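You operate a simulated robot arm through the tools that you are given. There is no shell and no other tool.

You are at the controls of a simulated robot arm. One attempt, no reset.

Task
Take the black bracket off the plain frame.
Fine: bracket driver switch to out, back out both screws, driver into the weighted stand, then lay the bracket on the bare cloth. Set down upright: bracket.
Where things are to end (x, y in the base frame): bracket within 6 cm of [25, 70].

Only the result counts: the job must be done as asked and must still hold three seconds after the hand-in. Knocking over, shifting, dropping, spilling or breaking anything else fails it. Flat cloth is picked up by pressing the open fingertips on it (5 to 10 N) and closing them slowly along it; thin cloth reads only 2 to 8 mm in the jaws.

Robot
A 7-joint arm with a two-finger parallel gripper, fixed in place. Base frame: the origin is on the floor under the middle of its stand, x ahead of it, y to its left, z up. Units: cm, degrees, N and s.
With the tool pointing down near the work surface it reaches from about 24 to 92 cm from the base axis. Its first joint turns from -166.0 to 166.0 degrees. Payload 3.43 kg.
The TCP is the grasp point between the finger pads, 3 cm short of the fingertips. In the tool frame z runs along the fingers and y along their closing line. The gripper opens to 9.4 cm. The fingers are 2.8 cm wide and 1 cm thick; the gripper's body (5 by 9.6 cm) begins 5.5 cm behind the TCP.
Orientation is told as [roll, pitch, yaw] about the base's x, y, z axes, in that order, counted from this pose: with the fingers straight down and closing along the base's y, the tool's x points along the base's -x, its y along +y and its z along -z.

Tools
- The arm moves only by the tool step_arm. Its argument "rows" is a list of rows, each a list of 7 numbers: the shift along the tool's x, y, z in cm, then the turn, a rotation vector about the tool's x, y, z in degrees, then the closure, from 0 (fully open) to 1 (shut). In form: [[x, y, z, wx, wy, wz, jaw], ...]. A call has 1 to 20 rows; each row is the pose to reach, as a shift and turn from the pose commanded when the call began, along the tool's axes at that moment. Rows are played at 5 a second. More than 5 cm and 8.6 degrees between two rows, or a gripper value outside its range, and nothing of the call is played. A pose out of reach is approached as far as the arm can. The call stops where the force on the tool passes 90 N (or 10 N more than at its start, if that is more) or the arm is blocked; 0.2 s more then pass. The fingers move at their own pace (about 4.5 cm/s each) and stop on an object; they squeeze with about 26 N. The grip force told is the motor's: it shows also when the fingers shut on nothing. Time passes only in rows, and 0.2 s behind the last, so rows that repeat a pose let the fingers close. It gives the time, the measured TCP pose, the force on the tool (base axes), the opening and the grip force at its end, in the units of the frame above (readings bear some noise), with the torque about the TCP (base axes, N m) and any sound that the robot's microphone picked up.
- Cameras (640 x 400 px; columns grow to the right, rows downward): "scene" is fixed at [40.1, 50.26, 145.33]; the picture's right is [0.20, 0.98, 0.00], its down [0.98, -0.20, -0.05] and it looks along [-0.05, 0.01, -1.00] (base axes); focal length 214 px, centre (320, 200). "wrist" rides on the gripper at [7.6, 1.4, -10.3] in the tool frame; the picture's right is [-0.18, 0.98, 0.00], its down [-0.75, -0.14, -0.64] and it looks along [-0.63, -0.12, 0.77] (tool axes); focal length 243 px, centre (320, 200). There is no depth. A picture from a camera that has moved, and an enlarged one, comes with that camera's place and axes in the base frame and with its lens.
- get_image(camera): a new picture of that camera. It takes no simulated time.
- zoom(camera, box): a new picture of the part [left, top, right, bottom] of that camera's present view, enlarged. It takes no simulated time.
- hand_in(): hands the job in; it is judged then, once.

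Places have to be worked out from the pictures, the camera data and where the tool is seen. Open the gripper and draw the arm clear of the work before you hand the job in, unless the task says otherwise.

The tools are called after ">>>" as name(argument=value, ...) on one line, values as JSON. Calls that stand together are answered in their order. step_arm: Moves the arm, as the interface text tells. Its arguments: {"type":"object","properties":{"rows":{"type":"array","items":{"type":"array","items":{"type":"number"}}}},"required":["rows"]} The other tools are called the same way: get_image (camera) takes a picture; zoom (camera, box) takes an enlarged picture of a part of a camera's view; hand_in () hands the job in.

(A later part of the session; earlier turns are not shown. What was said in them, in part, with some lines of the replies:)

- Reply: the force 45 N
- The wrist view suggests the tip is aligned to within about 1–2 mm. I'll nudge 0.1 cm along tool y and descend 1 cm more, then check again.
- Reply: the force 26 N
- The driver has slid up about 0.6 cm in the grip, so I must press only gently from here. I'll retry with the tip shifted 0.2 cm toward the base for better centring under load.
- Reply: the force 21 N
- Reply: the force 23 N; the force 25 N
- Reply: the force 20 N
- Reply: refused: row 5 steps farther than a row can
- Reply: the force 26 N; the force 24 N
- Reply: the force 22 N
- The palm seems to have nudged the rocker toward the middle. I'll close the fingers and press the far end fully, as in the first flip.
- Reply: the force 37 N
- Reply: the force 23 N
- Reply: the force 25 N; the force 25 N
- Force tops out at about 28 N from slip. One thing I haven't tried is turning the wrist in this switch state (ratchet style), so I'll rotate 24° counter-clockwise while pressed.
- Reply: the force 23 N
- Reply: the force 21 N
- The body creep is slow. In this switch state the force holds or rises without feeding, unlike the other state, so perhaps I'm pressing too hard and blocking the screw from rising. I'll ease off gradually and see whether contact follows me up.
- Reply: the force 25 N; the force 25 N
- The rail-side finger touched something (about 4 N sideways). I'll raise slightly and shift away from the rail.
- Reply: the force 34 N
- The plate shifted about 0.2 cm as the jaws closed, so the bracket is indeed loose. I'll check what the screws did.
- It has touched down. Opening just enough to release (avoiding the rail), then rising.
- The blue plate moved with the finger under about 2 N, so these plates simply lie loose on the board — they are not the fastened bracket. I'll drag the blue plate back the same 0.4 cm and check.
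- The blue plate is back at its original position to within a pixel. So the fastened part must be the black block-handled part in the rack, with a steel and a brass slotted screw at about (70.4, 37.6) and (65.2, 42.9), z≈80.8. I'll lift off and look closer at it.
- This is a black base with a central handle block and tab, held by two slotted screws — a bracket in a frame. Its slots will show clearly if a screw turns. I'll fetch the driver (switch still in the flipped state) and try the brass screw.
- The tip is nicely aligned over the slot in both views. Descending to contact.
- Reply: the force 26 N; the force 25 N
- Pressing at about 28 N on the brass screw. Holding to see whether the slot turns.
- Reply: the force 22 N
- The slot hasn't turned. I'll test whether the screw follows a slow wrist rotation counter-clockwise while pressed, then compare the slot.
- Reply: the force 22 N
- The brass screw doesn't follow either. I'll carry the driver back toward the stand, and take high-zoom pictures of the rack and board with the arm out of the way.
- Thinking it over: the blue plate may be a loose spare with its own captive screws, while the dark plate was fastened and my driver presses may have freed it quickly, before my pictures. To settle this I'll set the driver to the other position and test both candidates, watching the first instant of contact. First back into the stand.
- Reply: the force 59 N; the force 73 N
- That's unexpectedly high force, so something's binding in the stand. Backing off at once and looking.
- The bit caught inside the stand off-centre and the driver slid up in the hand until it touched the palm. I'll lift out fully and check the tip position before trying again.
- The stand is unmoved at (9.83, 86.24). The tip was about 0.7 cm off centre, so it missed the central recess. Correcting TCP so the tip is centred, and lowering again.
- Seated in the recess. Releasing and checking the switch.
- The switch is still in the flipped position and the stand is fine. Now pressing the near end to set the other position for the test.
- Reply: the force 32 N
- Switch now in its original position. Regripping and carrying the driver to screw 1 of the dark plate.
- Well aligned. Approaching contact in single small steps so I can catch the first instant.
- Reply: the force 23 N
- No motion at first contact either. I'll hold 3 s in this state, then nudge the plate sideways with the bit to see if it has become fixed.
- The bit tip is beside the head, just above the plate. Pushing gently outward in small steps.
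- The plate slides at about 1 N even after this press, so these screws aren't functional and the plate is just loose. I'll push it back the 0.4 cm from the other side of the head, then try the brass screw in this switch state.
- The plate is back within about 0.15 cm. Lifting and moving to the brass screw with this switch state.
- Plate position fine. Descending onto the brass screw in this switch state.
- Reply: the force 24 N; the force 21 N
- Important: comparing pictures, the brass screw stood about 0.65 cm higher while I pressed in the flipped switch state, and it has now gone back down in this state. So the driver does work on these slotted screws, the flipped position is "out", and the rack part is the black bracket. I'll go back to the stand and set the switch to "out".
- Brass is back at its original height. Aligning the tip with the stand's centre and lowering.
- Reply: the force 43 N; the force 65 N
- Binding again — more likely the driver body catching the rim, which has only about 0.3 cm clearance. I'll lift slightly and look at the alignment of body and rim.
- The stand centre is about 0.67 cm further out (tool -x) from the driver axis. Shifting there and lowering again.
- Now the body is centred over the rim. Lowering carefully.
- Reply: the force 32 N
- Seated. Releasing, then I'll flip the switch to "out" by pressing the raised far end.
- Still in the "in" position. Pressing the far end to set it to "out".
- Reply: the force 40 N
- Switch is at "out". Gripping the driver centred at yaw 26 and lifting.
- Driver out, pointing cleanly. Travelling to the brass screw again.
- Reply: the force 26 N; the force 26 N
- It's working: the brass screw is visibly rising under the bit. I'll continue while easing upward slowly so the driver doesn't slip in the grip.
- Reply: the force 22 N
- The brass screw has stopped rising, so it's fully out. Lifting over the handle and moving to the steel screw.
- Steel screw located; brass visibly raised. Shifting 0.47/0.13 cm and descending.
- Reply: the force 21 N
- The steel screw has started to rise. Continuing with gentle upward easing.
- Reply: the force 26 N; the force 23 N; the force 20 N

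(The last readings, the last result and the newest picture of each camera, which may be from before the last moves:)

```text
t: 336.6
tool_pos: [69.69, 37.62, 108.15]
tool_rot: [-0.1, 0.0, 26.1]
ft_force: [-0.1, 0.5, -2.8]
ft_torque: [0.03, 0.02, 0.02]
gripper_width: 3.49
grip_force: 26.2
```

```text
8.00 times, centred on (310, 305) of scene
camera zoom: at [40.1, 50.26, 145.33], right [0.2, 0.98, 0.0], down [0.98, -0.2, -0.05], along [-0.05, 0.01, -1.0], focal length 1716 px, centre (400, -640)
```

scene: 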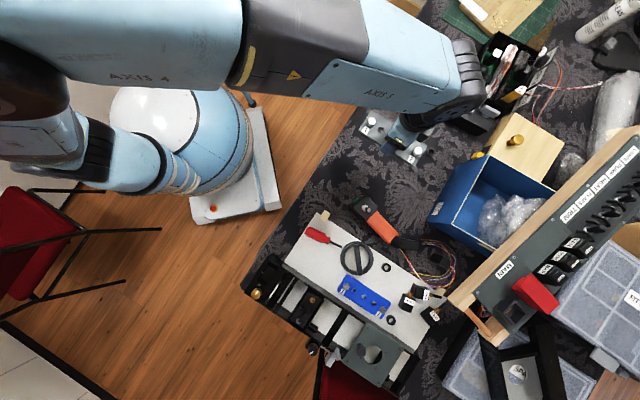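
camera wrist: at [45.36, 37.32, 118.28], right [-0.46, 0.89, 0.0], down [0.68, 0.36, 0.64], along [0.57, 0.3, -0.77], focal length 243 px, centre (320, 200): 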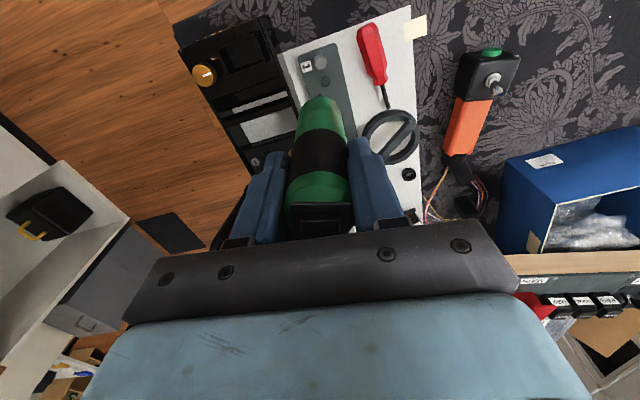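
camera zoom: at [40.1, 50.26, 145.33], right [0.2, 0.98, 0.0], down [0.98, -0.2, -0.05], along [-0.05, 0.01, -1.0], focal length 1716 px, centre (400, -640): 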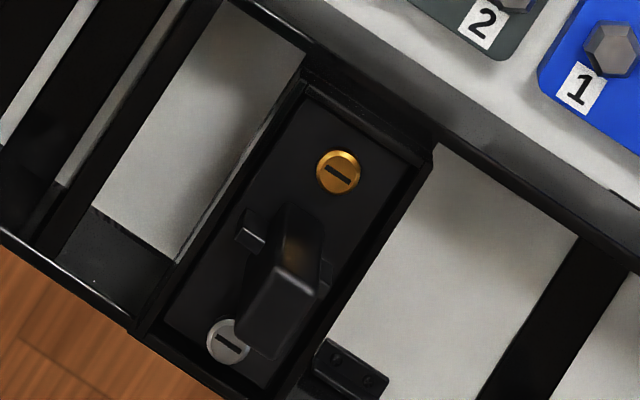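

Both screws are out. Carrying the driver back to the stand.

>>> step_arm(rows=[[1, 2, 0, 0, 0, 0, 1], [2.7, 5.7, 0, 0, 0, 0, 1], [4.4, 9.4, 0, 0, 0, 0, 1], [6.1, 13.1, 0, 0, 0, 0, 1], [7.8, 16.8, 0, 0, 0, 0, 1], [9.5, 20.5, 0, 0, 0, 0, 1], [11.3, 24.2, 0, 0, 0, 0, 1], [13, 27.9, 0, 0, 0, 0, 1], [14.8, 31.6, 0, 0, 0, 0, 1], [16.5, 35.3, 0, 0, 0, 0, 1], [18.2, 39, 0, 0, 0, 0, 1], [20, 42.7, 0, 0, 0, 0, 1], [21.7, 46.4, 0, 0, 0, 0, 1], [23.4, 50.1, 0, 0, 0, 0, 1], [25.2, 53.8, 0, 0, 0, 0, 1], [26.9, 57.5, 0, 0, 0, 0, 1], [28.6, 61.2, 0, 0, 0, 0, 1], [30.3, 64.9, 0, 0, 0, 0, 1], [31.8, 68, 0, 0, 0, 0, 1], [32.7, 69.9, 0, 0, 0, 0, 1]])

>>> zoom(camera="wrist", box=[260, 20, 400, 130])

>>> zoom(camera="scene", box=[375, 15, 495, 115])

>>> zoom(camera="scene", box=[270, 270, 350, 330])

```text
t: 340.8
tool_pos: [9.43, 85.97, 108.11]
tool_rot: [0.0, 0.1, 26.1]
ft_force: [0.5, 0.0, -1.7]
ft_torque: [0.04, 0.0, -0.01]
gripper_width: 3.52
grip_force: 25.6
```

```text
3.64 times, centred on (330, 75) of wrist
camera zoom: at [1.93, 83.84, 118.35], right [-0.27, 0.96, 0.0], down [0.74, 0.2, 0.64], along [0.62, 0.17, -0.77], focal length 882 px, centre (284, 654)
```

zoom: 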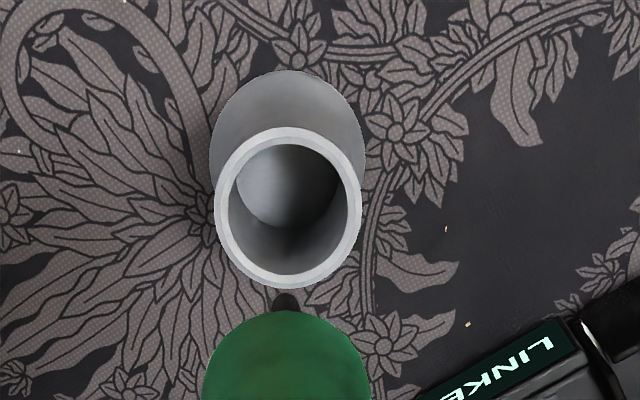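

```text
4.00 times, centred on (435, 65) of scene
camera zoom: at [40.1, 50.26, 145.33], right [0.2, 0.98, 0.0], down [0.98, -0.2, -0.05], along [-0.05, 0.01, -1.0], focal length 858 px, centre (-140, 740)
```

zoom: 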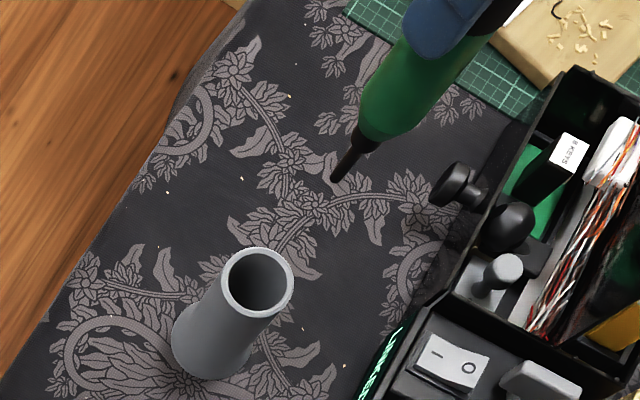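

```text
6.67 times, centred on (310, 300) of scene
camera zoom: at [40.1, 50.26, 145.33], right [0.2, 0.98, 0.0], down [0.98, -0.2, -0.05], along [-0.05, 0.01, -1.0], focal length 1430 px, centre (387, -467)
```

zoom: 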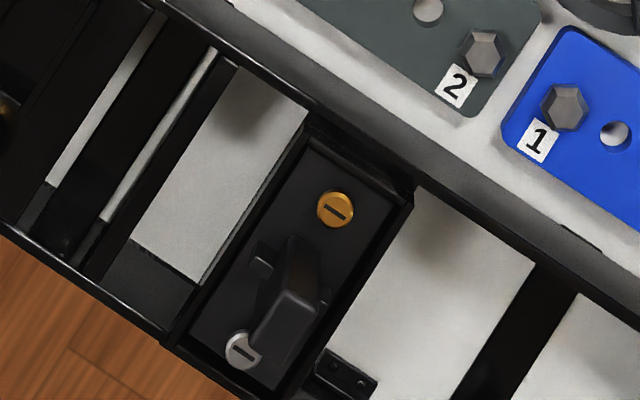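

Scene view suggests the driver slid to about 14.3 cm tip length and is nearly aligned. Lowering toward the rim and checking before it enters.

>>> step_arm(rows=[[-0.05, 0.08, 2, 0, 0, 0, 1], [-0.05, 0.08, 5, 0, 0, 0, 1], [-0.05, 0.08, 8, 0, 0, 0, 1], [-0.05, 0.08, 11, 0, 0, 0, 1], [-0.05, 0.08, 13, 0, 0, 0, 1]])

>>> zoom(camera="wrist", box=[260, 60, 380, 180])

>>> zoom(camera="scene", box=[385, 45, 465, 115])

```text
t: 342.0
tool_pos: [9.53, 85.99, 95.16]
tool_rot: [0.1, 0.0, 26.2]
ft_force: [0.2, -0.1, -2.0]
ft_torque: [0.0, -0.02, -0.01]
gripper_width: 3.55
grip_force: 25.5
```

```text
3.33 times, centred on (320, 120) of wrist
camera zoom: at [1.94, 83.83, 105.39], right [-0.27, 0.96, 0.0], down [0.74, 0.21, 0.64], along [0.62, 0.17, -0.77], focal length 809 px, centre (320, 467)
```

zoom: 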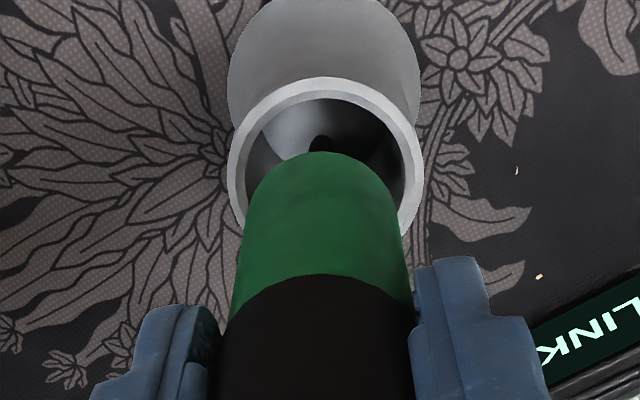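

```text
5.71 times, centred on (425, 80) of scene
camera zoom: at [40.1, 50.26, 145.33], right [0.2, 0.98, 0.0], down [0.98, -0.2, -0.05], along [-0.05, 0.01, -1.0], focal length 1226 px, centre (-280, 886)
```

zoom: 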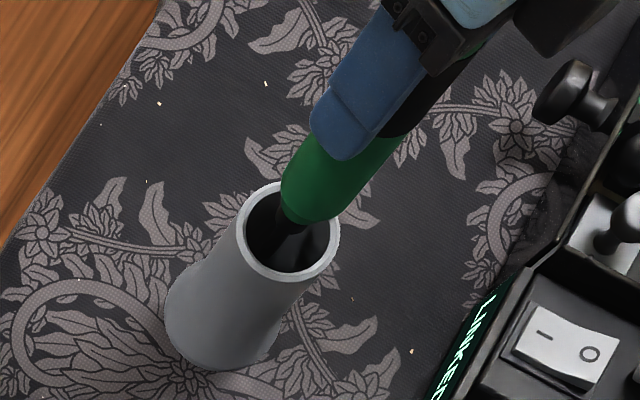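

>>> step_arm(rows=[[-0.15, 0.1, 0.5, 0, 0, 0, 1], [-0.15, 0.1, 1.5, 0, 0, 0, 1], [-0.15, 0.1, 2.3, 0, 0, 0, 1]])

>>> step_arm(rows=[[0, 0, 0.4, 0, 0, 0, 1], [0, 0, 0.8, 0, 0, 0, 1], [0, 0, 1.2, 0, 0, 0, 1]])

```text
t: 342.8
tool_pos: [9.42, 86.04, 92.71]
tool_rot: [0.0, 0.1, 26.2]
ft_force: [0.3, 0.2, -2.4]
ft_torque: [0.01, 0.03, 0.0]
gripper_width: 3.52
grip_force: 26.0
```

```text
t: 343.6
tool_pos: [9.48, 86.05, 91.77]
tool_rot: [0.0, 0.1, 26.2]
ft_force: [-0.1, 0.1, -2.1]
ft_torque: [0.01, -0.01, 0.02]
gripper_width: 3.49
grip_force: 25.9
```

It's going in freely. Continuing down in small steps until it seats.

>>> step_arm(rows=[[0, 0, 0.3, 0, 0, 0, 1], [0, 0, 0.6, 0, 0, 0, 1], [0, 0, 0.9, 0, 0, 0, 1]])

>>> step_arm(rows=[[0, 0, 0.15, 0, 0, 0, 1], [0, 0, 0.3, 0, 0, 0, 1]])

>>> step_arm(rows=[[0, 0, 0.12, 0, 0, 0, 1], [0, 0, 0.24, 0, 0, 0, 1]])

```text
t: 344.4
tool_pos: [9.46, 86.27, 90.79]
tool_rot: [0.0, 0.0, 26.1]
ft_force: [-0.6, -0.1, -1.8]
ft_torque: [0.03, 0.04, -0.01]
gripper_width: 3.51
grip_force: 26.2
```

```text
t: 345.0
tool_pos: [9.44, 86.04, 90.49]
tool_rot: [0.0, -0.1, 26.2]
ft_force: [-0.3, -0.6, -3.6]
ft_torque: [0.0, 0.01, -0.03]
gripper_width: 3.51
grip_force: 26.2
```

```text
t: 345.6
tool_pos: [9.42, 86.32, 90.17]
tool_rot: [0.0, 0.1, 26.1]
ft_force: [-0.1, 0.0, -3.3]
ft_torque: [0.02, -0.01, 0.0]
gripper_width: 3.49
grip_force: 26.1
```

>>> step_arm(rows=[[0, 0, 0.12, 0, 0, 0, 1], [0, 0, 0.22, 0, 0, 0, 1]])

>>> step_arm(rows=[[0, 0, 0.1, 0, 0, 0, 1], [0, 0, 0.2, 0, 0, 0, 1]])

```text
t: 346.2
tool_pos: [9.46, 86.2, 89.96]
tool_rot: [0.0, 0.0, 26.2]
ft_force: [0.6, -0.9, -1.7]
ft_torque: [-0.01, -0.05, 0.01]
gripper_width: 3.5
grip_force: 25.7
```

```text
t: 346.8
tool_pos: [9.45, 86.16, 89.96]
tool_rot: [0.1, -0.1, 26.2]
ft_force: [-1.1, -4.1, 12.8]
ft_torque: [-0.57, 0.15, 0.06]
gripper_width: 3.5
grip_force: 25.9
```

Seated in the weighted stand. Releasing, rising, and confirming the switch is still at "out".

>>> step_arm(rows=[[0, 0, -0.1, 0, 0, 0, 0.9], [0, 0, -0.1, 0, 0, 0, 0.55], [0, 0, -0.1, 0, 0, 0, 0.3], [0, 0, -0.1, 0, 0, 0, 0], [0, 0, -0.1, 0, 0, 0, 0], [0, 0, -0.1, 0, 0, 0, 0], [0, 0, -3, 0, 0, 0, 0], [0, 0, -6, 0, 0, 0, 0], [0, 0, -9, 0, 0, 0, 0], [0, 0, -12, 0, 0, 0, 0], [0, 0, -15.7, 0, 0, 0, 0]])

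>>> zoom(camera="scene", box=[428, 45, 452, 65])

>>> zoom(camera="scene", box=[385, 45, 465, 115])

>>> zoom(camera="wrist", box=[260, 40, 380, 160])

```text
t: 349.2
tool_pos: [9.48, 86.2, 105.38]
tool_rot: [-0.2, 0.1, 26.2]
ft_force: [-0.4, -0.6, -0.1]
ft_torque: [-0.04, 0.03, 0.03]
gripper_width: 9.41
grip_force: 0.1
```

```text
16.00 times, centred on (440, 55) of scene
camera zoom: at [40.1, 50.26, 145.33], right [0.2, 0.98, 0.0], down [0.98, -0.2, -0.05], along [-0.05, 0.01, -1.0], focal length 3432 px, centre (-1600, 2520)
```

zoom: 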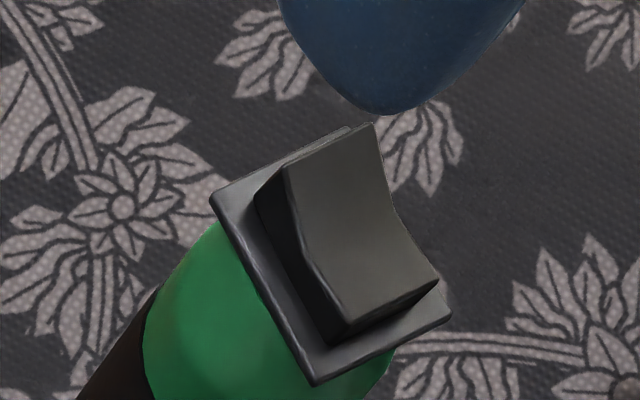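

```text
5.71 times, centred on (425, 80) of scene
camera zoom: at [40.1, 50.26, 145.33], right [0.2, 0.98, 0.0], down [0.98, -0.2, -0.05], along [-0.05, 0.01, -1.0], focal length 1226 px, centre (-280, 886)
```

zoom: 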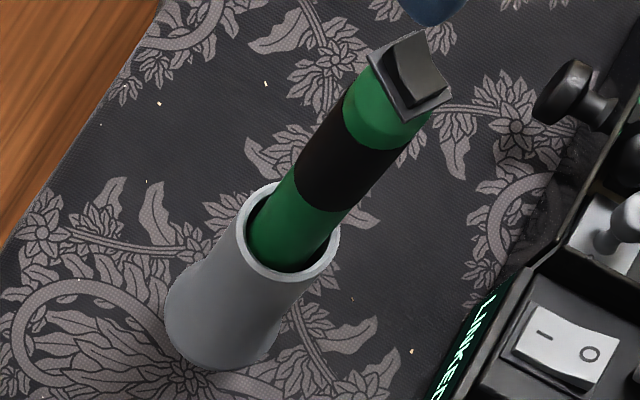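

```text
3.33 times, centred on (320, 100) of wrist
camera zoom: at [2.02, 84.05, 115.69], right [-0.27, 0.96, 0.0], down [0.74, 0.21, 0.64], along [0.62, 0.17, -0.77], focal length 809 px, centre (320, 533)
```

zoom: 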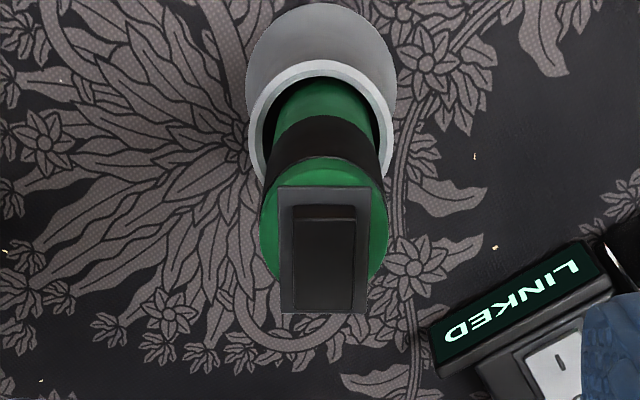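

The driver sits upright in the stand with the switch at "out". Now to the bracket: I'll go above its handle block near (67.8, 40.2), turned to yaw 45, and look.

>>> step_arm(rows=[[-1, -2, 0, 0, 0, -1, 0.1], [-2.8, -5.7, 0, 0, 0, -2, 0.2], [-4.6, -9.4, 0, 0, 0, -3, 0.3], [-6.4, -13.1, 0, 0, 0, -4, 0.36], [-8.2, -16.8, 0, 0, 0, -5, 0.36], [-10, -20.5, 0, 0, 0, -6, 0.36], [-11.8, -24.2, 0, 0, 0, -7, 0.36], [-13.6, -27.9, 0, 0, 0, -8, 0.36], [-15.4, -31.6, 0, 0, 0, -9, 0.36], [-17.2, -35.3, 0, 0, 0, -10, 0.36], [-19, -39, 0, 0, 0, -11, 0.36], [-20.8, -42.7, 0, 0, 0, -12, 0.36], [-22.6, -46.4, 0, 0, 0, -13, 0.36], [-24.4, -50.1, 0, 0, 0, -14, 0.36], [-26.2, -53.8, 0, 0, 0, -15, 0.36], [-28, -57.5, 0, 0, 0, -16.5, 0.36], [-29.8, -61.2, 0, 0, 0, -18, 0.36], [-31.3, -64.5, 0, 0, 0, -19, 0.36], [-32.3, -66.8, 0, 0, 0, -19, 0.36]])

>>> get_image(camera="wrist")

>>> zoom(camera="wrist", box=[240, 40, 400, 150])

>>> zoom(camera="scene", box=[270, 270, 350, 330])

```text
t: 353.2
tool_pos: [67.9, 40.48, 105.57]
tool_rot: [0.1, 0.1, 45.2]
ft_force: [0.2, 0.3, 0.0]
ft_torque: [0.01, -0.04, -0.01]
gripper_width: 6.02
grip_force: 0.0
```

```text
taken
camera wrist: at [61.53, 35.99, 115.74], right [-0.57, 0.82, 0.0], down [0.63, 0.44, 0.64], along [0.53, 0.36, -0.77], focal length 243 px, centre (320, 200)
```

wrist: 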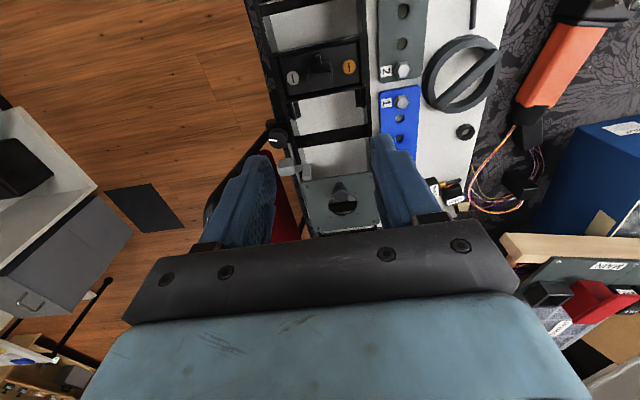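

```text
3.64 times, centred on (320, 95) of wrist
camera zoom: at [61.53, 35.99, 115.74], right [-0.57, 0.82, 0.0], down [0.63, 0.44, 0.64], along [0.53, 0.36, -0.77], focal length 882 px, centre (320, 582)
```

zoom: 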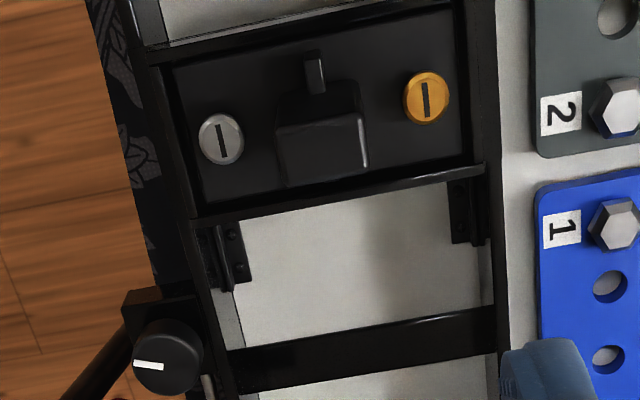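

```text
6.67 times, centred on (310, 300) of scene
camera zoom: at [40.1, 50.26, 145.33], right [0.2, 0.98, 0.0], down [0.98, -0.2, -0.05], along [-0.05, 0.01, -1.0], focal length 1430 px, centre (387, -467)
```

zoom: 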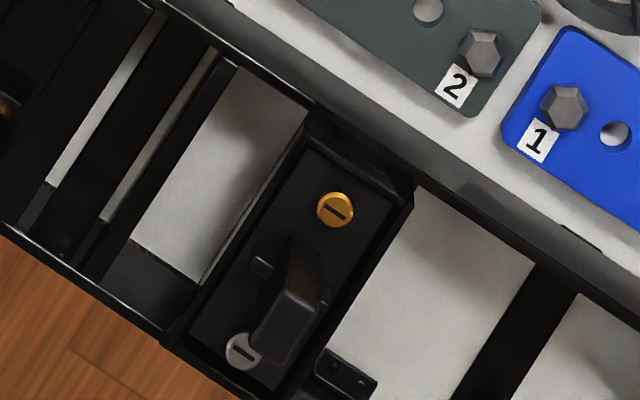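

The handle top centre is about (67.65, 40.2). Centring and descending partway with the jaws at 6 cm.

>>> step_arm(rows=[[0.15, 0.03, 3, 0, 0, 0, 0.36], [0.28, 0.05, 6, 0, 0, 0, 0.36], [0.28, 0.05, 9, 0, 0, 0, 0.36], [0.28, 0.05, 12, 0, 0, 0, 0.36], [0.28, 0.05, 14, 0, 0, 0, 0.36]])

>>> get_image(camera="wrist")

>>> zoom(camera="wrist", box=[220, 60, 420, 220])

>>> zoom(camera="scene", box=[270, 270, 350, 330])

```text
t: 354.4
tool_pos: [67.75, 40.21, 91.41]
tool_rot: [-0.1, 0.0, 45.1]
ft_force: [0.2, -0.5, -0.4]
ft_torque: [0.02, -0.03, 0.01]
gripper_width: 6.01
grip_force: 0.1
```

```text
taken
camera wrist: at [61.31, 35.84, 101.69], right [-0.57, 0.82, 0.0], down [0.63, 0.43, 0.64], along [0.53, 0.36, -0.77], focal length 243 px, centre (320, 200)
```

wrist: 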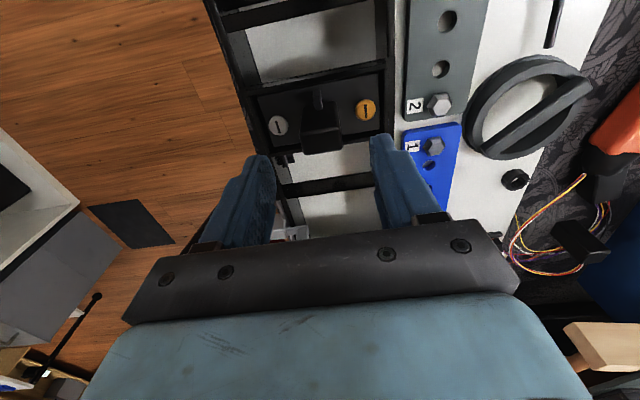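

```text
2.50 times, centred on (320, 140) of wrist
camera zoom: at [61.31, 35.84, 101.69], right [-0.57, 0.82, 0.0], down [0.63, 0.43, 0.64], along [0.53, 0.36, -0.77], focal length 606 px, centre (320, 350)
```

zoom: 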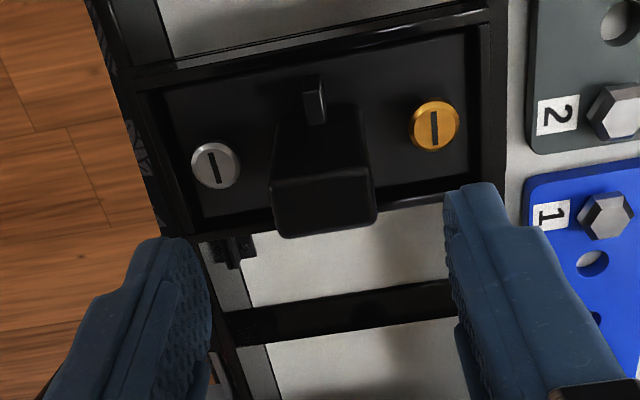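

```text
6.67 times, centred on (310, 300) of scene
camera zoom: at [40.1, 50.26, 145.33], right [0.2, 0.98, 0.0], down [0.98, -0.2, -0.05], along [-0.05, 0.01, -1.0], focal length 1430 px, centre (387, -467)
```

zoom: 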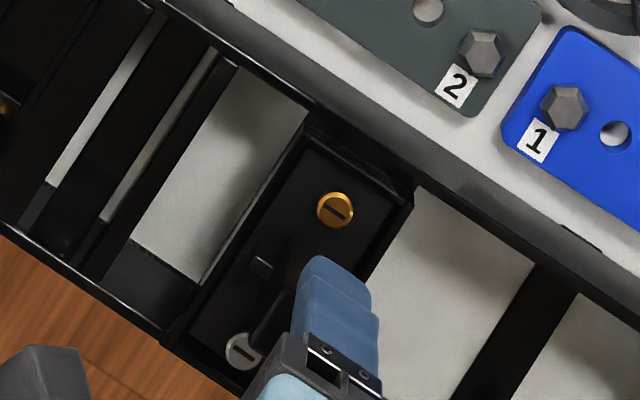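

Well centred. Narrowing the jaws to 4.6 cm and descending around the handle, keeping tips above the raised screws.

>>> step_arm(rows=[[0, 0, 0.5, 0, 0, 0, 0.51], [0, 0, 1.5, 0, 0, 0, 0.51], [0, 0, 3, 0, 0, 0, 0.51], [0, 0, 4.2, 0, 0, 0, 0.51], [0, 0, 5.2, 0, 0, 0, 0.51]])

>>> zoom(camera="wrist", box=[220, 80, 420, 240])

>>> zoom(camera="scene", box=[270, 270, 350, 330])

```text
t: 355.6
tool_pos: [67.78, 40.28, 86.21]
tool_rot: [0.0, 0.0, 45.3]
ft_force: [0.1, 0.0, 0.1]
ft_torque: [0.0, 0.01, 0.01]
gripper_width: 4.58
grip_force: 0.1
```

```text
2.50 times, centred on (320, 160) of wrist
camera zoom: at [61.34, 35.76, 96.42], right [-0.57, 0.82, 0.0], down [0.63, 0.43, 0.64], along [0.53, 0.36, -0.77], focal length 606 px, centre (320, 300)
```

zoom: 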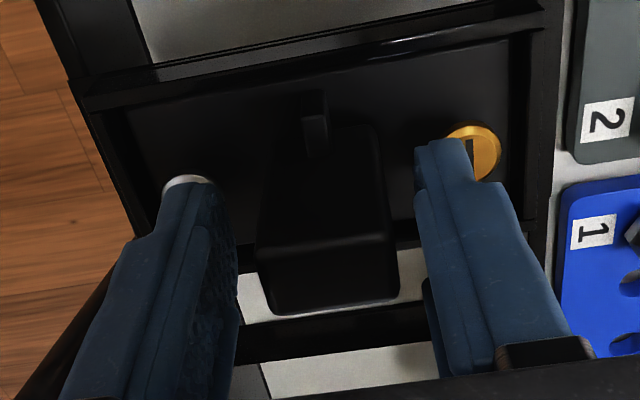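

```text
6.67 times, centred on (310, 300) of scene
camera zoom: at [40.1, 50.26, 145.33], right [0.2, 0.98, 0.0], down [0.98, -0.2, -0.05], along [-0.05, 0.01, -1.0], focal length 1430 px, centre (387, -467)
```

zoom: 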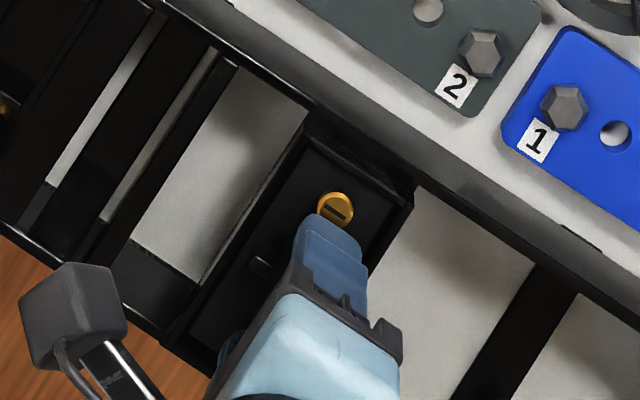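

The handle is centred between the fingers. Closing on it.

>>> step_arm(rows=[[0, 0, 0, 0, 0, 0, 0.6], [0, 0, 0, 0, 0, 0, 0.66], [0, 0, 0, 0, 0, 0, 0.72], [0, 0, 0, 0, 0, 0, 0.8], [0, 0, 0, 0, 0, 0, 0.9], [0, 0, 0, 0, 0, 0, 1], [0, 0, 0, 0, 0, 0, 1]])

>>> step_arm(rows=[[0, 0, -0.15, 0, 0, 0, 1], [0, 0, -0.3, 0, 0, 0, 1], [0, 0, -0.5, 0, 0, 0, 1]])

>>> zoom(camera="wrist", box=[220, 60, 420, 240])

>>> zoom(camera="scene", box=[270, 270, 350, 330])

```text
t: 357.2
tool_pos: [67.66, 40.22, 86.24]
tool_rot: [0.0, -0.1, 45.1]
ft_force: [0.1, -0.1, 0.0]
ft_torque: [-0.02, -0.01, -0.01]
gripper_width: 3.13
grip_force: 26.8
```

```text
t: 358.0
tool_pos: [67.82, 40.16, 86.63]
tool_rot: [0.0, 0.0, 45.2]
ft_force: [0.3, 0.5, -1.4]
ft_torque: [-0.02, 0.0, 0.01]
gripper_width: 3.13
grip_force: 26.4
```

```text
2.22 times, centred on (320, 150) of wrist
camera zoom: at [61.35, 35.82, 96.92], right [-0.57, 0.82, 0.0], down [0.63, 0.43, 0.64], along [0.53, 0.36, -0.77], focal length 539 px, centre (320, 311)
```

zoom: 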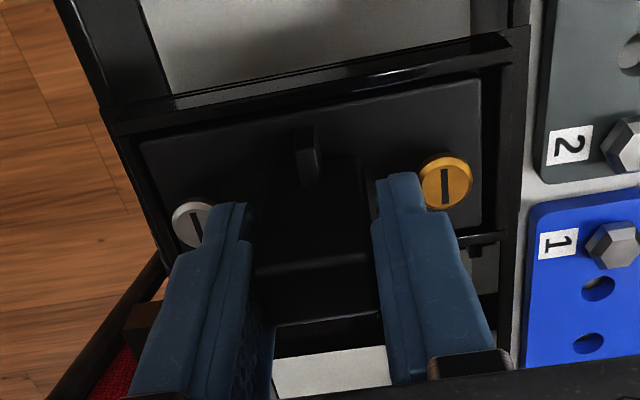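

```text
6.67 times, centred on (310, 300) of scene
camera zoom: at [40.1, 50.26, 145.33], right [0.2, 0.98, 0.0], down [0.98, -0.2, -0.05], along [-0.05, 0.01, -1.0], focal length 1430 px, centre (387, -467)
```

zoom: 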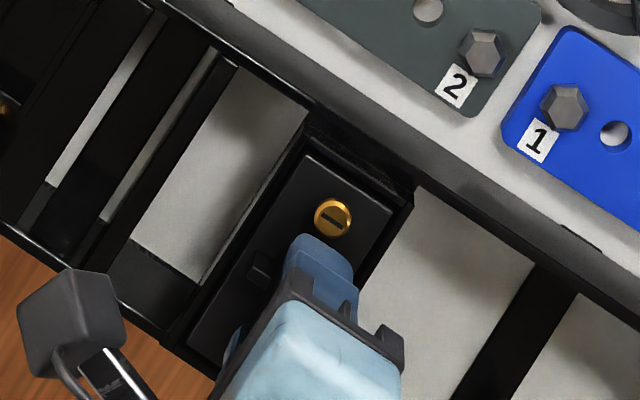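

The bracket is lifting freely out of the tray with its screws. Raising it further.

>>> step_arm(rows=[[0, 0, -0.6, 0, 0, 0, 1], [0, 0, -1.5, 0, 0, 0, 1], [0, 0, -3, 0, 0, 0, 1], [0, 0, -5, 0, 0, 0, 1], [0, 0, -8, 0, 0, 0, 1], [0, 0, -11, 0, 0, 0, 1], [0, 0, -14, 0, 0, 0, 1]])

>>> get_image(camera="wrist")

>>> zoom(camera="scene", box=[260, 260, 360, 340])

```text
t: 359.6
tool_pos: [67.81, 40.28, 100.77]
tool_rot: [0.1, 0.2, 45.2]
ft_force: [0.3, -0.4, -2.5]
ft_torque: [0.02, -0.01, 0.03]
gripper_width: 3.14
grip_force: 26.2
```

```text
taken
camera wrist: at [61.3, 35.87, 110.86], right [-0.57, 0.82, 0.0], down [0.63, 0.44, 0.64], along [0.53, 0.36, -0.77], focal length 243 px, centre (320, 200)
```

wrist: 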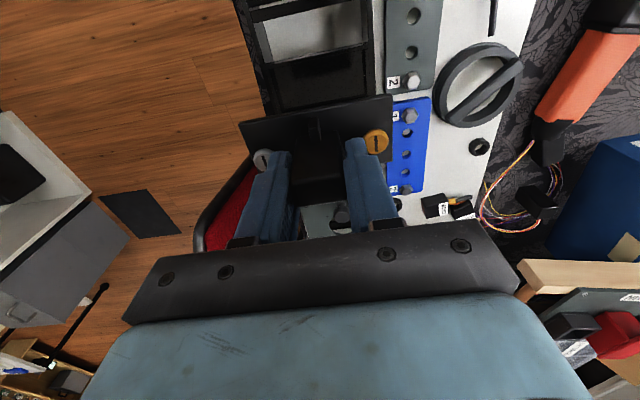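

```text
5.00 times, centred on (310, 300) of scene
camera zoom: at [40.1, 50.26, 145.33], right [0.2, 0.98, 0.0], down [0.98, -0.2, -0.05], along [-0.05, 0.01, -1.0], focal length 1072 px, centre (370, -300)
```

zoom: 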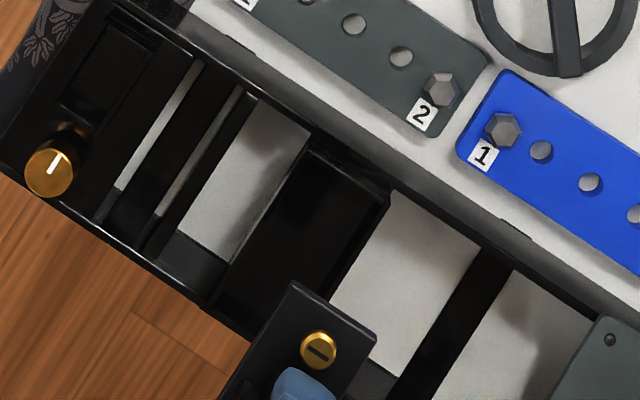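

The bracket is off the frame. Carrying it level to (25, 70).

>>> step_arm(rows=[[0.4, 2, 0, 0, 0, 0, 1], [1.1, 6, 0, 0, 0, 0, 1], [1.8, 10, 0, 0, 0, 0, 1], [2.5, 14, 0, 0, 0, 0, 1], [3.2, 18, 0, 0, 0, 0, 1], [3.9, 22, 0, 0, 0, 0, 1], [4.6, 26, 0, 0, 0, 0, 1], [5.4, 30, 0, 0, 0, 0, 1], [6.1, 34, 0, 0, 0, 0, 1], [6.8, 38, 0, 0, 0, 0, 1], [7.5, 42, 0, 0, 0, 0, 1], [8.2, 46, 0, 0, 0, 0, 1], [8.8, 49.2, 0, 0, 0, 0, 1], [9.13, 51.2, 0, 0, 0, 0, 1]])

>>> get_image(camera="wrist")

>>> get_image(camera="scene")

```text
t: 362.6
tool_pos: [24.91, 69.89, 100.83]
tool_rot: [0.0, -0.1, 45.0]
ft_force: [1.2, 0.3, -0.3]
ft_torque: [0.04, 0.04, 0.01]
gripper_width: 3.14
grip_force: 26.2
```

```text
taken
camera wrist: at [18.58, 65.52, 111.0], right [-0.57, 0.82, 0.0], down [0.63, 0.43, 0.64], along [0.53, 0.36, -0.77], focal length 243 px, centre (320, 200)
```

wrist: 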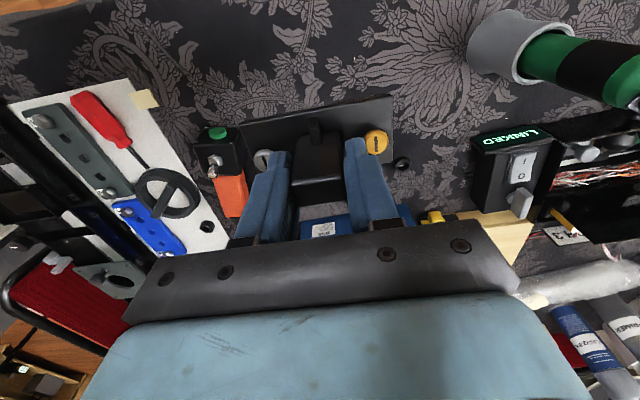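

```text
taken
```

scene: 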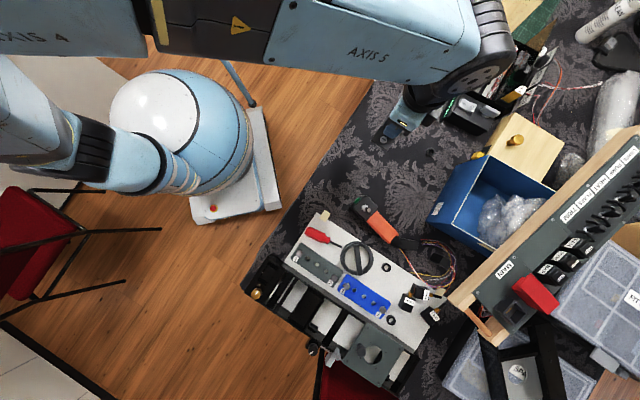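

Over the target. Lowering, then feeling for the cloth in small steps.

>>> step_arm(rows=[[0, 0, 3, 0, 0, 0, 1], [0, 0, 6, 0, 0, 0, 1], [0, 0, 9, 0, 0, 0, 1], [0, 0, 12, 0, 0, 0, 1], [0, 0, 14.5, 0, 0, 0, 1], [0, 0, 16, 0, 0, 0, 1]])

>>> zoom(camera="wrist", box=[200, 60, 440, 230])

>>> zoom(camera="scene", box=[330, 110, 440, 190])

```text
t: 364.0
tool_pos: [24.98, 69.91, 84.78]
tool_rot: [0.0, 0.1, 45.1]
ft_force: [0.0, -0.1, -0.7]
ft_torque: [0.01, -0.01, 0.02]
gripper_width: 3.16
grip_force: 25.7
```

```text
2.35 times, centred on (320, 145) of wrist
camera zoom: at [18.61, 65.44, 94.94], right [-0.57, 0.82, 0.0], down [0.63, 0.43, 0.64], along [0.53, 0.36, -0.77], focal length 571 px, centre (320, 329)
```

zoom: 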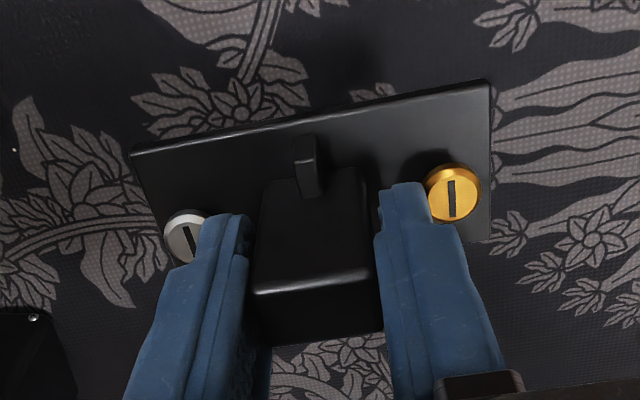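

```text
5.00 times, centred on (385, 150) of scene
camera zoom: at [40.1, 50.26, 145.33], right [0.2, 0.98, 0.0], down [0.98, -0.2, -0.05], along [-0.05, 0.01, -1.0], focal length 1072 px, centre (-5, 450)
```

zoom: 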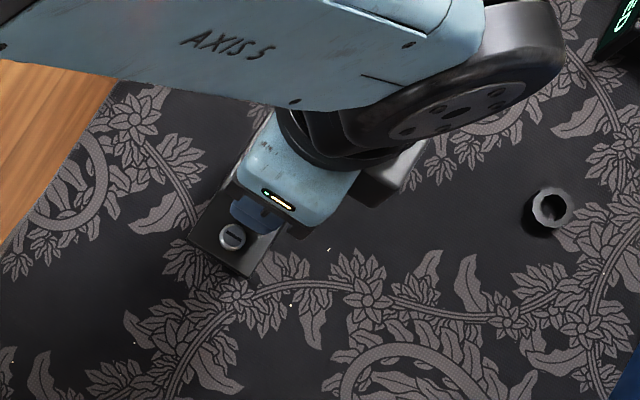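

Bracket is level above bare cloth. Stepping down gently.

>>> step_arm(rows=[[0, 0, 0.5, 0, 0, 0, 1], [0, 0, 1, 0, 0, 0, 1], [0, 0, 1.5, 0, 0, 0, 1]])

>>> step_arm(rows=[[0, 0, 0.3, 0, 0, 0, 1], [0, 0, 0.6, 0, 0, 0, 1], [0, 0, 0.9, 0, 0, 0, 1]])

>>> step_arm(rows=[[0, 0, 0.2, 0, 0, 0, 1], [0, 0, 0.4, 0, 0, 0, 1]])

```text
t: 364.8
tool_pos: [24.94, 69.78, 83.36]
tool_rot: [0.0, -0.1, 45.0]
ft_force: [0.0, 0.3, -0.7]
ft_torque: [-0.01, -0.01, 0.01]
gripper_width: 3.17
grip_force: 25.5
```

```text
t: 365.6
tool_pos: [24.92, 69.85, 82.34]
tool_rot: [0.0, 0.0, 45.2]
ft_force: [-0.3, 0.2, -1.0]
ft_torque: [-0.01, 0.01, 0.01]
gripper_width: 3.15
grip_force: 26.1
```

```text
t: 366.2
tool_pos: [24.88, 69.92, 81.88]
tool_rot: [0.0, -0.1, 45.2]
ft_force: [-0.4, 0.4, -0.6]
ft_torque: [0.02, 0.03, -0.03]
gripper_width: 3.13
grip_force: 26.0
```

>>> step_arm(rows=[[0, 0, 0.2, 0, 0, 0, 1], [0, 0, 0.4, 0, 0, 0, 1]])

>>> step_arm(rows=[[0, 0, 0.15, 0, 0, 0, 1], [0, 0, 0.3, 0, 0, 0, 1]])

>>> step_arm(rows=[[0, 0, 0.15, 0, 0, 0, 1], [0, 0, 0.3, 0, 0, 0, 1]])

```text
t: 366.8
tool_pos: [24.97, 69.86, 81.6]
tool_rot: [0.0, 0.0, 45.1]
ft_force: [0.0, -0.1, -0.9]
ft_torque: [0.01, -0.02, -0.01]
gripper_width: 3.17
grip_force: 26.2
```

```text
t: 367.4
tool_pos: [24.91, 69.77, 81.31]
tool_rot: [0.0, 0.0, 45.2]
ft_force: [0.2, 0.3, -1.0]
ft_torque: [0.01, 0.02, -0.01]
gripper_width: 3.13
grip_force: 26.1
```

```text
t: 368.0
tool_pos: [24.98, 69.89, 80.93]
tool_rot: [0.1, 0.0, 45.2]
ft_force: [-0.4, -0.1, -0.3]
ft_torque: [0.0, -0.01, -0.02]
gripper_width: 3.15
grip_force: 26.2
```

>>> step_arm(rows=[[0, 0, 0.15, 0, 0, 0, 1], [0, 0, 0.3, 0, 0, 0, 1]])

>>> step_arm(rows=[[0, 0, 0.15, 0, 0, 0, 1], [0, 0, 0.3, 0, 0, 0, 1]])

>>> zoom(camera="wrist", box=[200, 60, 440, 230])

```text
t: 368.6
tool_pos: [24.83, 70.01, 80.76]
tool_rot: [0.0, 0.1, 45.1]
ft_force: [0.2, 0.9, -1.0]
ft_torque: [-0.02, 0.0, 0.02]
gripper_width: 3.17
grip_force: 26.2
```

```text
t: 369.2
tool_pos: [24.83, 69.96, 80.42]
tool_rot: [0.0, 0.0, 45.2]
ft_force: [0.1, -0.5, -1.1]
ft_torque: [-0.02, 0.06, -0.02]
gripper_width: 3.13
grip_force: 25.9
```

```text
2.35 times, centred on (320, 145) of wrist
camera zoom: at [18.58, 65.49, 90.54], right [-0.57, 0.82, 0.0], down [0.63, 0.43, 0.64], along [0.53, 0.36, -0.77], focal length 571 px, centre (320, 329)
```

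zoom: 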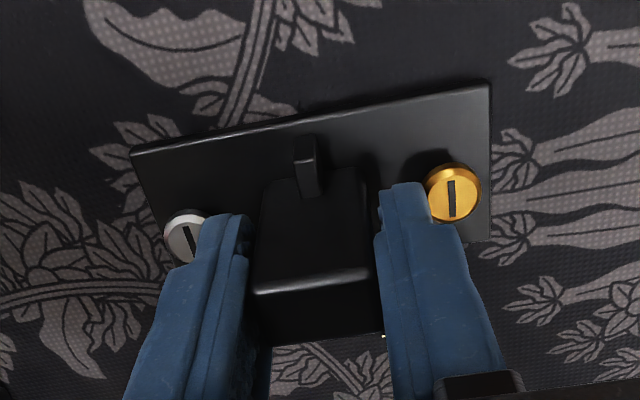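

>>> step_arm(rows=[[0, 0, 0.12, 0, 0, 0, 1], [0, 0, 0.25, 0, 0, 0, 1]])

>>> step_arm(rows=[[0, 0, 0.12, 0, 0, 0, 1], [0, 0, 0.25, 0, 0, 0, 1]])

>>> step_arm(rows=[[0, 0, 0.1, 0, 0, 0, 1], [0, 0, 0.2, 0, 0, 0, 1]])

```text
t: 369.8
tool_pos: [25.07, 70.04, 80.1]
tool_rot: [-0.1, 0.0, 45.1]
ft_force: [0.1, 0.5, -1.9]
ft_torque: [-0.03, -0.01, 0.02]
gripper_width: 3.13
grip_force: 26.2
```

```text
t: 370.4
tool_pos: [24.99, 70.0, 80.0]
tool_rot: [0.0, -0.1, 45.1]
ft_force: [1.5, -5.5, 15.3]
ft_torque: [-0.19, 0.13, 0.04]
gripper_width: 3.14
grip_force: 25.4
```

```text
t: 371.0
tool_pos: [24.99, 69.83, 79.77]
tool_rot: [0.1, -0.2, 45.2]
ft_force: [3.6, 0.0, 25.4]
ft_torque: [-0.17, 0.14, 0.04]
gripper_width: 3.17
grip_force: 26.4
```

It's resting on the cloth. Easing off the pressure and opening.

>>> step_arm(rows=[[0, 0, -0.15, 0, 0, 0, 1], [0, 0, -0.2, 0, 0, 0, 0.75], [0, 0, -0.2, 0, 0, 0, 0.66], [0, 0, -0.2, 0, 0, 0, 0.6], [0, 0, -0.2, 0, 0, 0, 0.55], [0, 0, -0.2, 0, 0, 0, 0.5], [0, 0, -0.2, 0, 0, 0, 0.45], [0, 0, -0.2, 0, 0, 0, 0.45]])

>>> zoom(camera="wrist", box=[200, 60, 440, 230])

>>> step_arm(rows=[[0, 0, -0.8, 0, 0, 0, 0.45], [0, 0, -2, 0, 0, 0, 0.45], [0, 0, -4, 0, 0, 0, 0.4], [0, 0, -8, 0, 0, 0, 0.2], [0, 0, -12, 0, 0, 0, 0], [0, 0, -16, 0, 0, 0, 0]])

>>> get_image(camera="wrist")

```text
t: 372.8
tool_pos: [24.92, 69.99, 79.84]
tool_rot: [-0.1, 0.0, 45.1]
ft_force: [-0.6, 0.5, 0.3]
ft_torque: [-0.02, 0.01, -0.02]
gripper_width: 5.19
grip_force: 0.1
```

```text
2.35 times, centred on (320, 145) of wrist
camera zoom: at [18.59, 65.49, 90.08], right [-0.57, 0.82, 0.0], down [0.63, 0.43, 0.64], along [0.53, 0.36, -0.77], focal length 571 px, centre (320, 329)
```

zoom: 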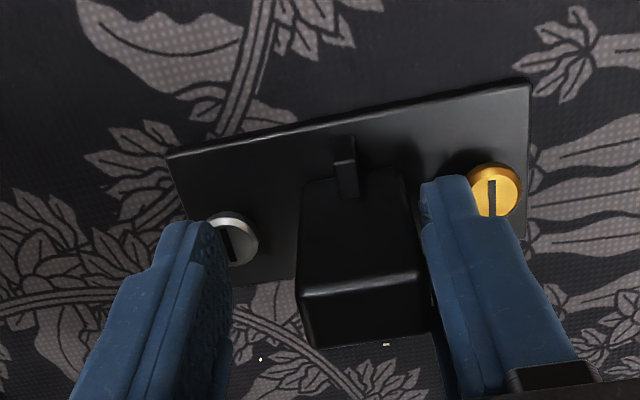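

```text
t: 374.2
tool_pos: [25.06, 69.87, 95.86]
tool_rot: [0.0, 0.0, 45.1]
ft_force: [0.3, -0.6, -0.6]
ft_torque: [-0.01, 0.0, 0.03]
gripper_width: 9.39
grip_force: 0.0
```

```text
taken
camera wrist: at [18.66, 65.55, 106.08], right [-0.57, 0.82, 0.0], down [0.63, 0.43, 0.64], along [0.53, 0.36, -0.77], focal length 243 px, centre (320, 200)
```

wrist: 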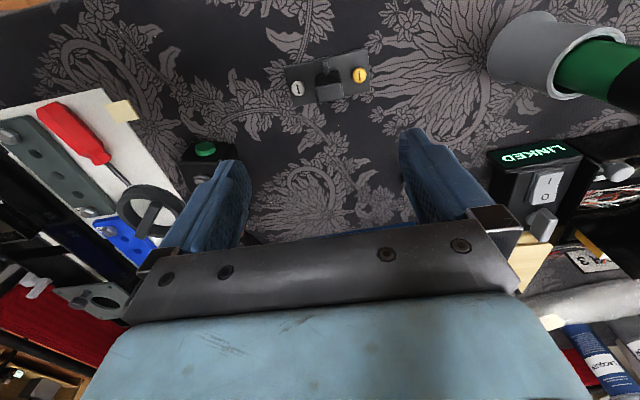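

The bracket is set down upright on the bare cloth near (25, 70). I'll draw the arm clear and verify the whole scene.

>>> step_arm(rows=[[0, 0, -4, 0, 0, 0, 0], [0, 0, -8, 0, 0, 0, 0], [1, 0, -12, 0, 0, 0, 0], [4, -1, -15, 0, 0, 0, 0], [8, -2.5, -18, 0, 0, 0, 0], [12, -4, -20, 0, 0, 0, 0], [15, -6, -21, 0, 0, 0, 0]])

>>> get_image(camera="scene")

>>> zoom(camera="scene", box=[330, 110, 440, 190])

>>> zoom(camera="scene", box=[385, 45, 465, 115])

>>> zoom(camera="scene", box=[240, 190, 460, 390])

```text
refused: row 5 steps farther than a row can; nothing moved
```

```text
taken
```

scene: 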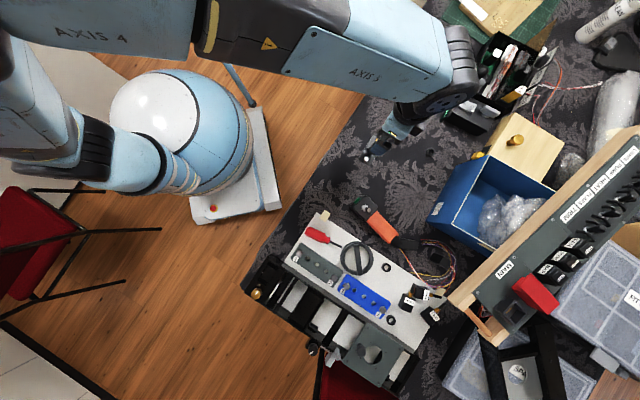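

```text
5.00 times, centred on (385, 150) of scene
camera zoom: at [40.1, 50.26, 145.33], right [0.2, 0.98, 0.0], down [0.98, -0.2, -0.05], along [-0.05, 0.01, -1.0], focal length 1072 px, centre (-5, 450)
```

zoom: 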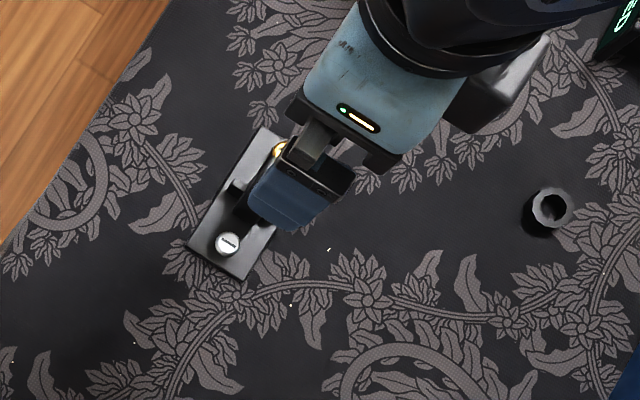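

```text
5.71 times, centred on (425, 80) of scene
camera zoom: at [40.1, 50.26, 145.33], right [0.2, 0.98, 0.0], down [0.98, -0.2, -0.05], along [-0.05, 0.01, -1.0], focal length 1226 px, centre (-280, 886)
```

zoom: 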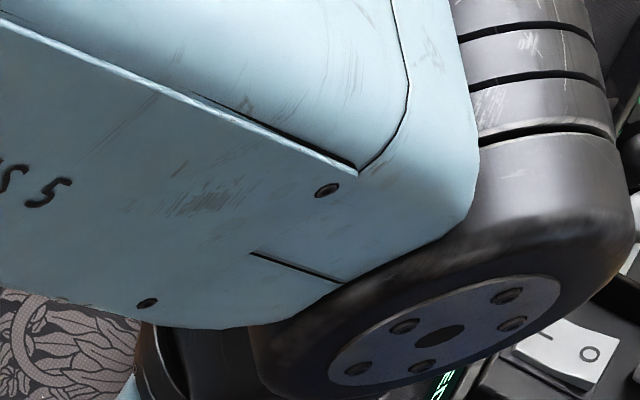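

```text
2.00 times, centred on (350, 290) of scene
camera zoom: at [40.1, 50.26, 145.33], right [0.2, 0.98, 0.0], down [0.98, -0.2, -0.05], along [-0.05, 0.01, -1.0], focal length 429 px, centre (260, 20)
```

zoom: 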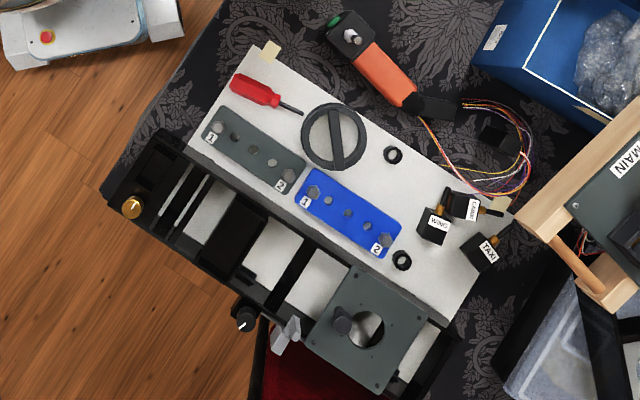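

One row was too large, so nothing moved. Retreating in smaller steps.

>>> step_arm(rows=[[0, 0, -3.5, 0, 0, 0, 0], [0, 0, -7, 0, 0, 0, 0], [0, 0, -10.5, 0, 0, 0, 0], [1.5, -0.8, -14, 0, 0, 0, 0], [4.5, -2.4, -16, 0, 0, 0, 0], [7.5, -4, -18, 0, 0, 0, 0], [10.5, -5.6, -20, 0, 0, 0, 0], [13.5, -7.2, -21, 0, 0, 0, 0], [15.6, -8.5, -22, 0, 0, 0, 0]])

>>> get_image(camera="scene")

>>> zoom(camera="scene", box=[330, 110, 440, 190])

>>> zoom(camera="scene", box=[385, 45, 465, 115])

>>> zoom(camera="scene", box=[285, 240, 345, 290])

```text
t: 376.2
tool_pos: [20.07, 52.87, 117.87]
tool_rot: [0.1, 0.1, 45.0]
ft_force: [0.5, 0.5, -0.2]
ft_torque: [-0.03, 0.01, -0.02]
gripper_width: 9.41
grip_force: 0.1
```

```text
taken
```

scene: 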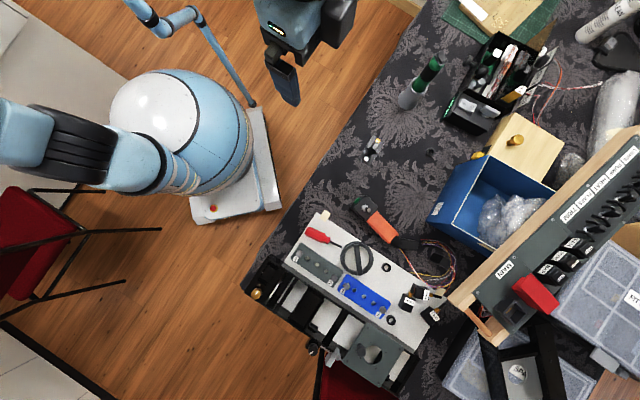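

```text
5.00 times, centred on (385, 150) of scene
camera zoom: at [40.1, 50.26, 145.33], right [0.2, 0.98, 0.0], down [0.98, -0.2, -0.05], along [-0.05, 0.01, -1.0], focal length 1072 px, centre (-5, 450)
```

zoom: 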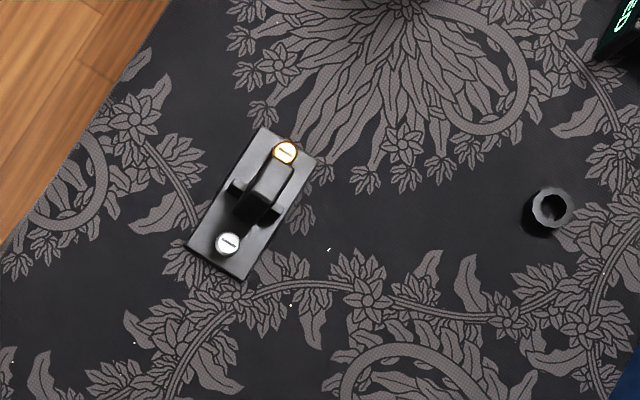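

```text
5.71 times, centred on (425, 80) of scene
camera zoom: at [40.1, 50.26, 145.33], right [0.2, 0.98, 0.0], down [0.98, -0.2, -0.05], along [-0.05, 0.01, -1.0], focal length 1226 px, centre (-280, 886)
```

zoom: 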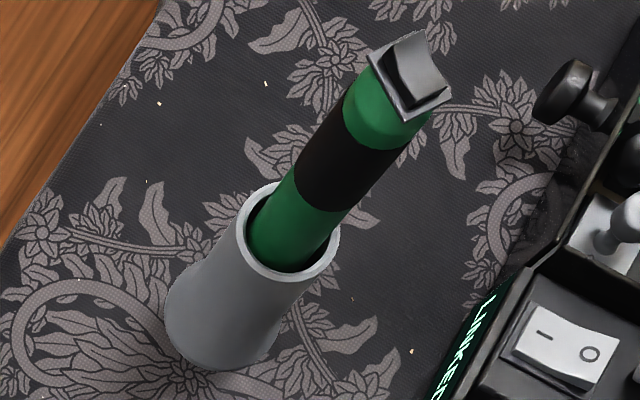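

```text
8.00 times, centred on (315, 265) of scene
camera zoom: at [40.1, 50.26, 145.33], right [0.2, 0.98, 0.0], down [0.98, -0.2, -0.05], along [-0.05, 0.01, -1.0], focal length 1716 px, centre (360, -320)
```

zoom: 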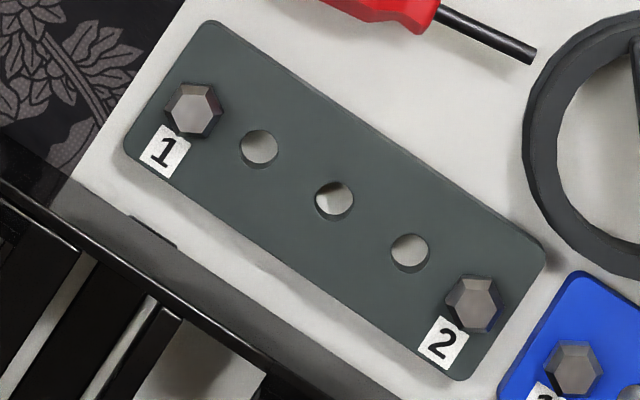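

Everything checks out:
- **Bracket:** upright on bare cloth at about (24.3, 70.6), both screws backed out.
- **Driver:** upright in the unmoved weighted stand, with its switch at "out".
- **Other objects:** in place. The dark plate I lifted and nudged while searching is back to within about 0.3 cm, and the blue plate shows no visible shift.
- **Arm:** clear, with the gripper open.

Handing in.

>>> hand_in()

```text
The job is handed in.
```

The black bracket is off the frame and lying upright on the bare cloth at about (24.3, 70.6), roughly 1 cm from the target. The job is handed in; I have no result back from the judging.

- **Switch:** set to "out". There are no marks on it, so I worked out which way was out by watching the brass screw rise in one position and sink in the other.
- **Screws:** the steel and brass screws on the bracket are both backed out. They stayed in the bracket and came off with it.
- **Driver:** upright in the weighted stand, which hasn't moved.
- **Arm:** gripper open and clear of the work.

**Other things I moved:** I first took the dark plate with hex screws on the white board for the bracket. I pressed its screws with the driver, lifted it off the board and later nudged it. It is back to within about 0.3 cm of where it started, turned by about a degree. I also pushed the blue plate about 0.4 cm and dragged it back, and I see no shift in it now. If the check on shifted objects is very tight, the dark plate is the one at risk.
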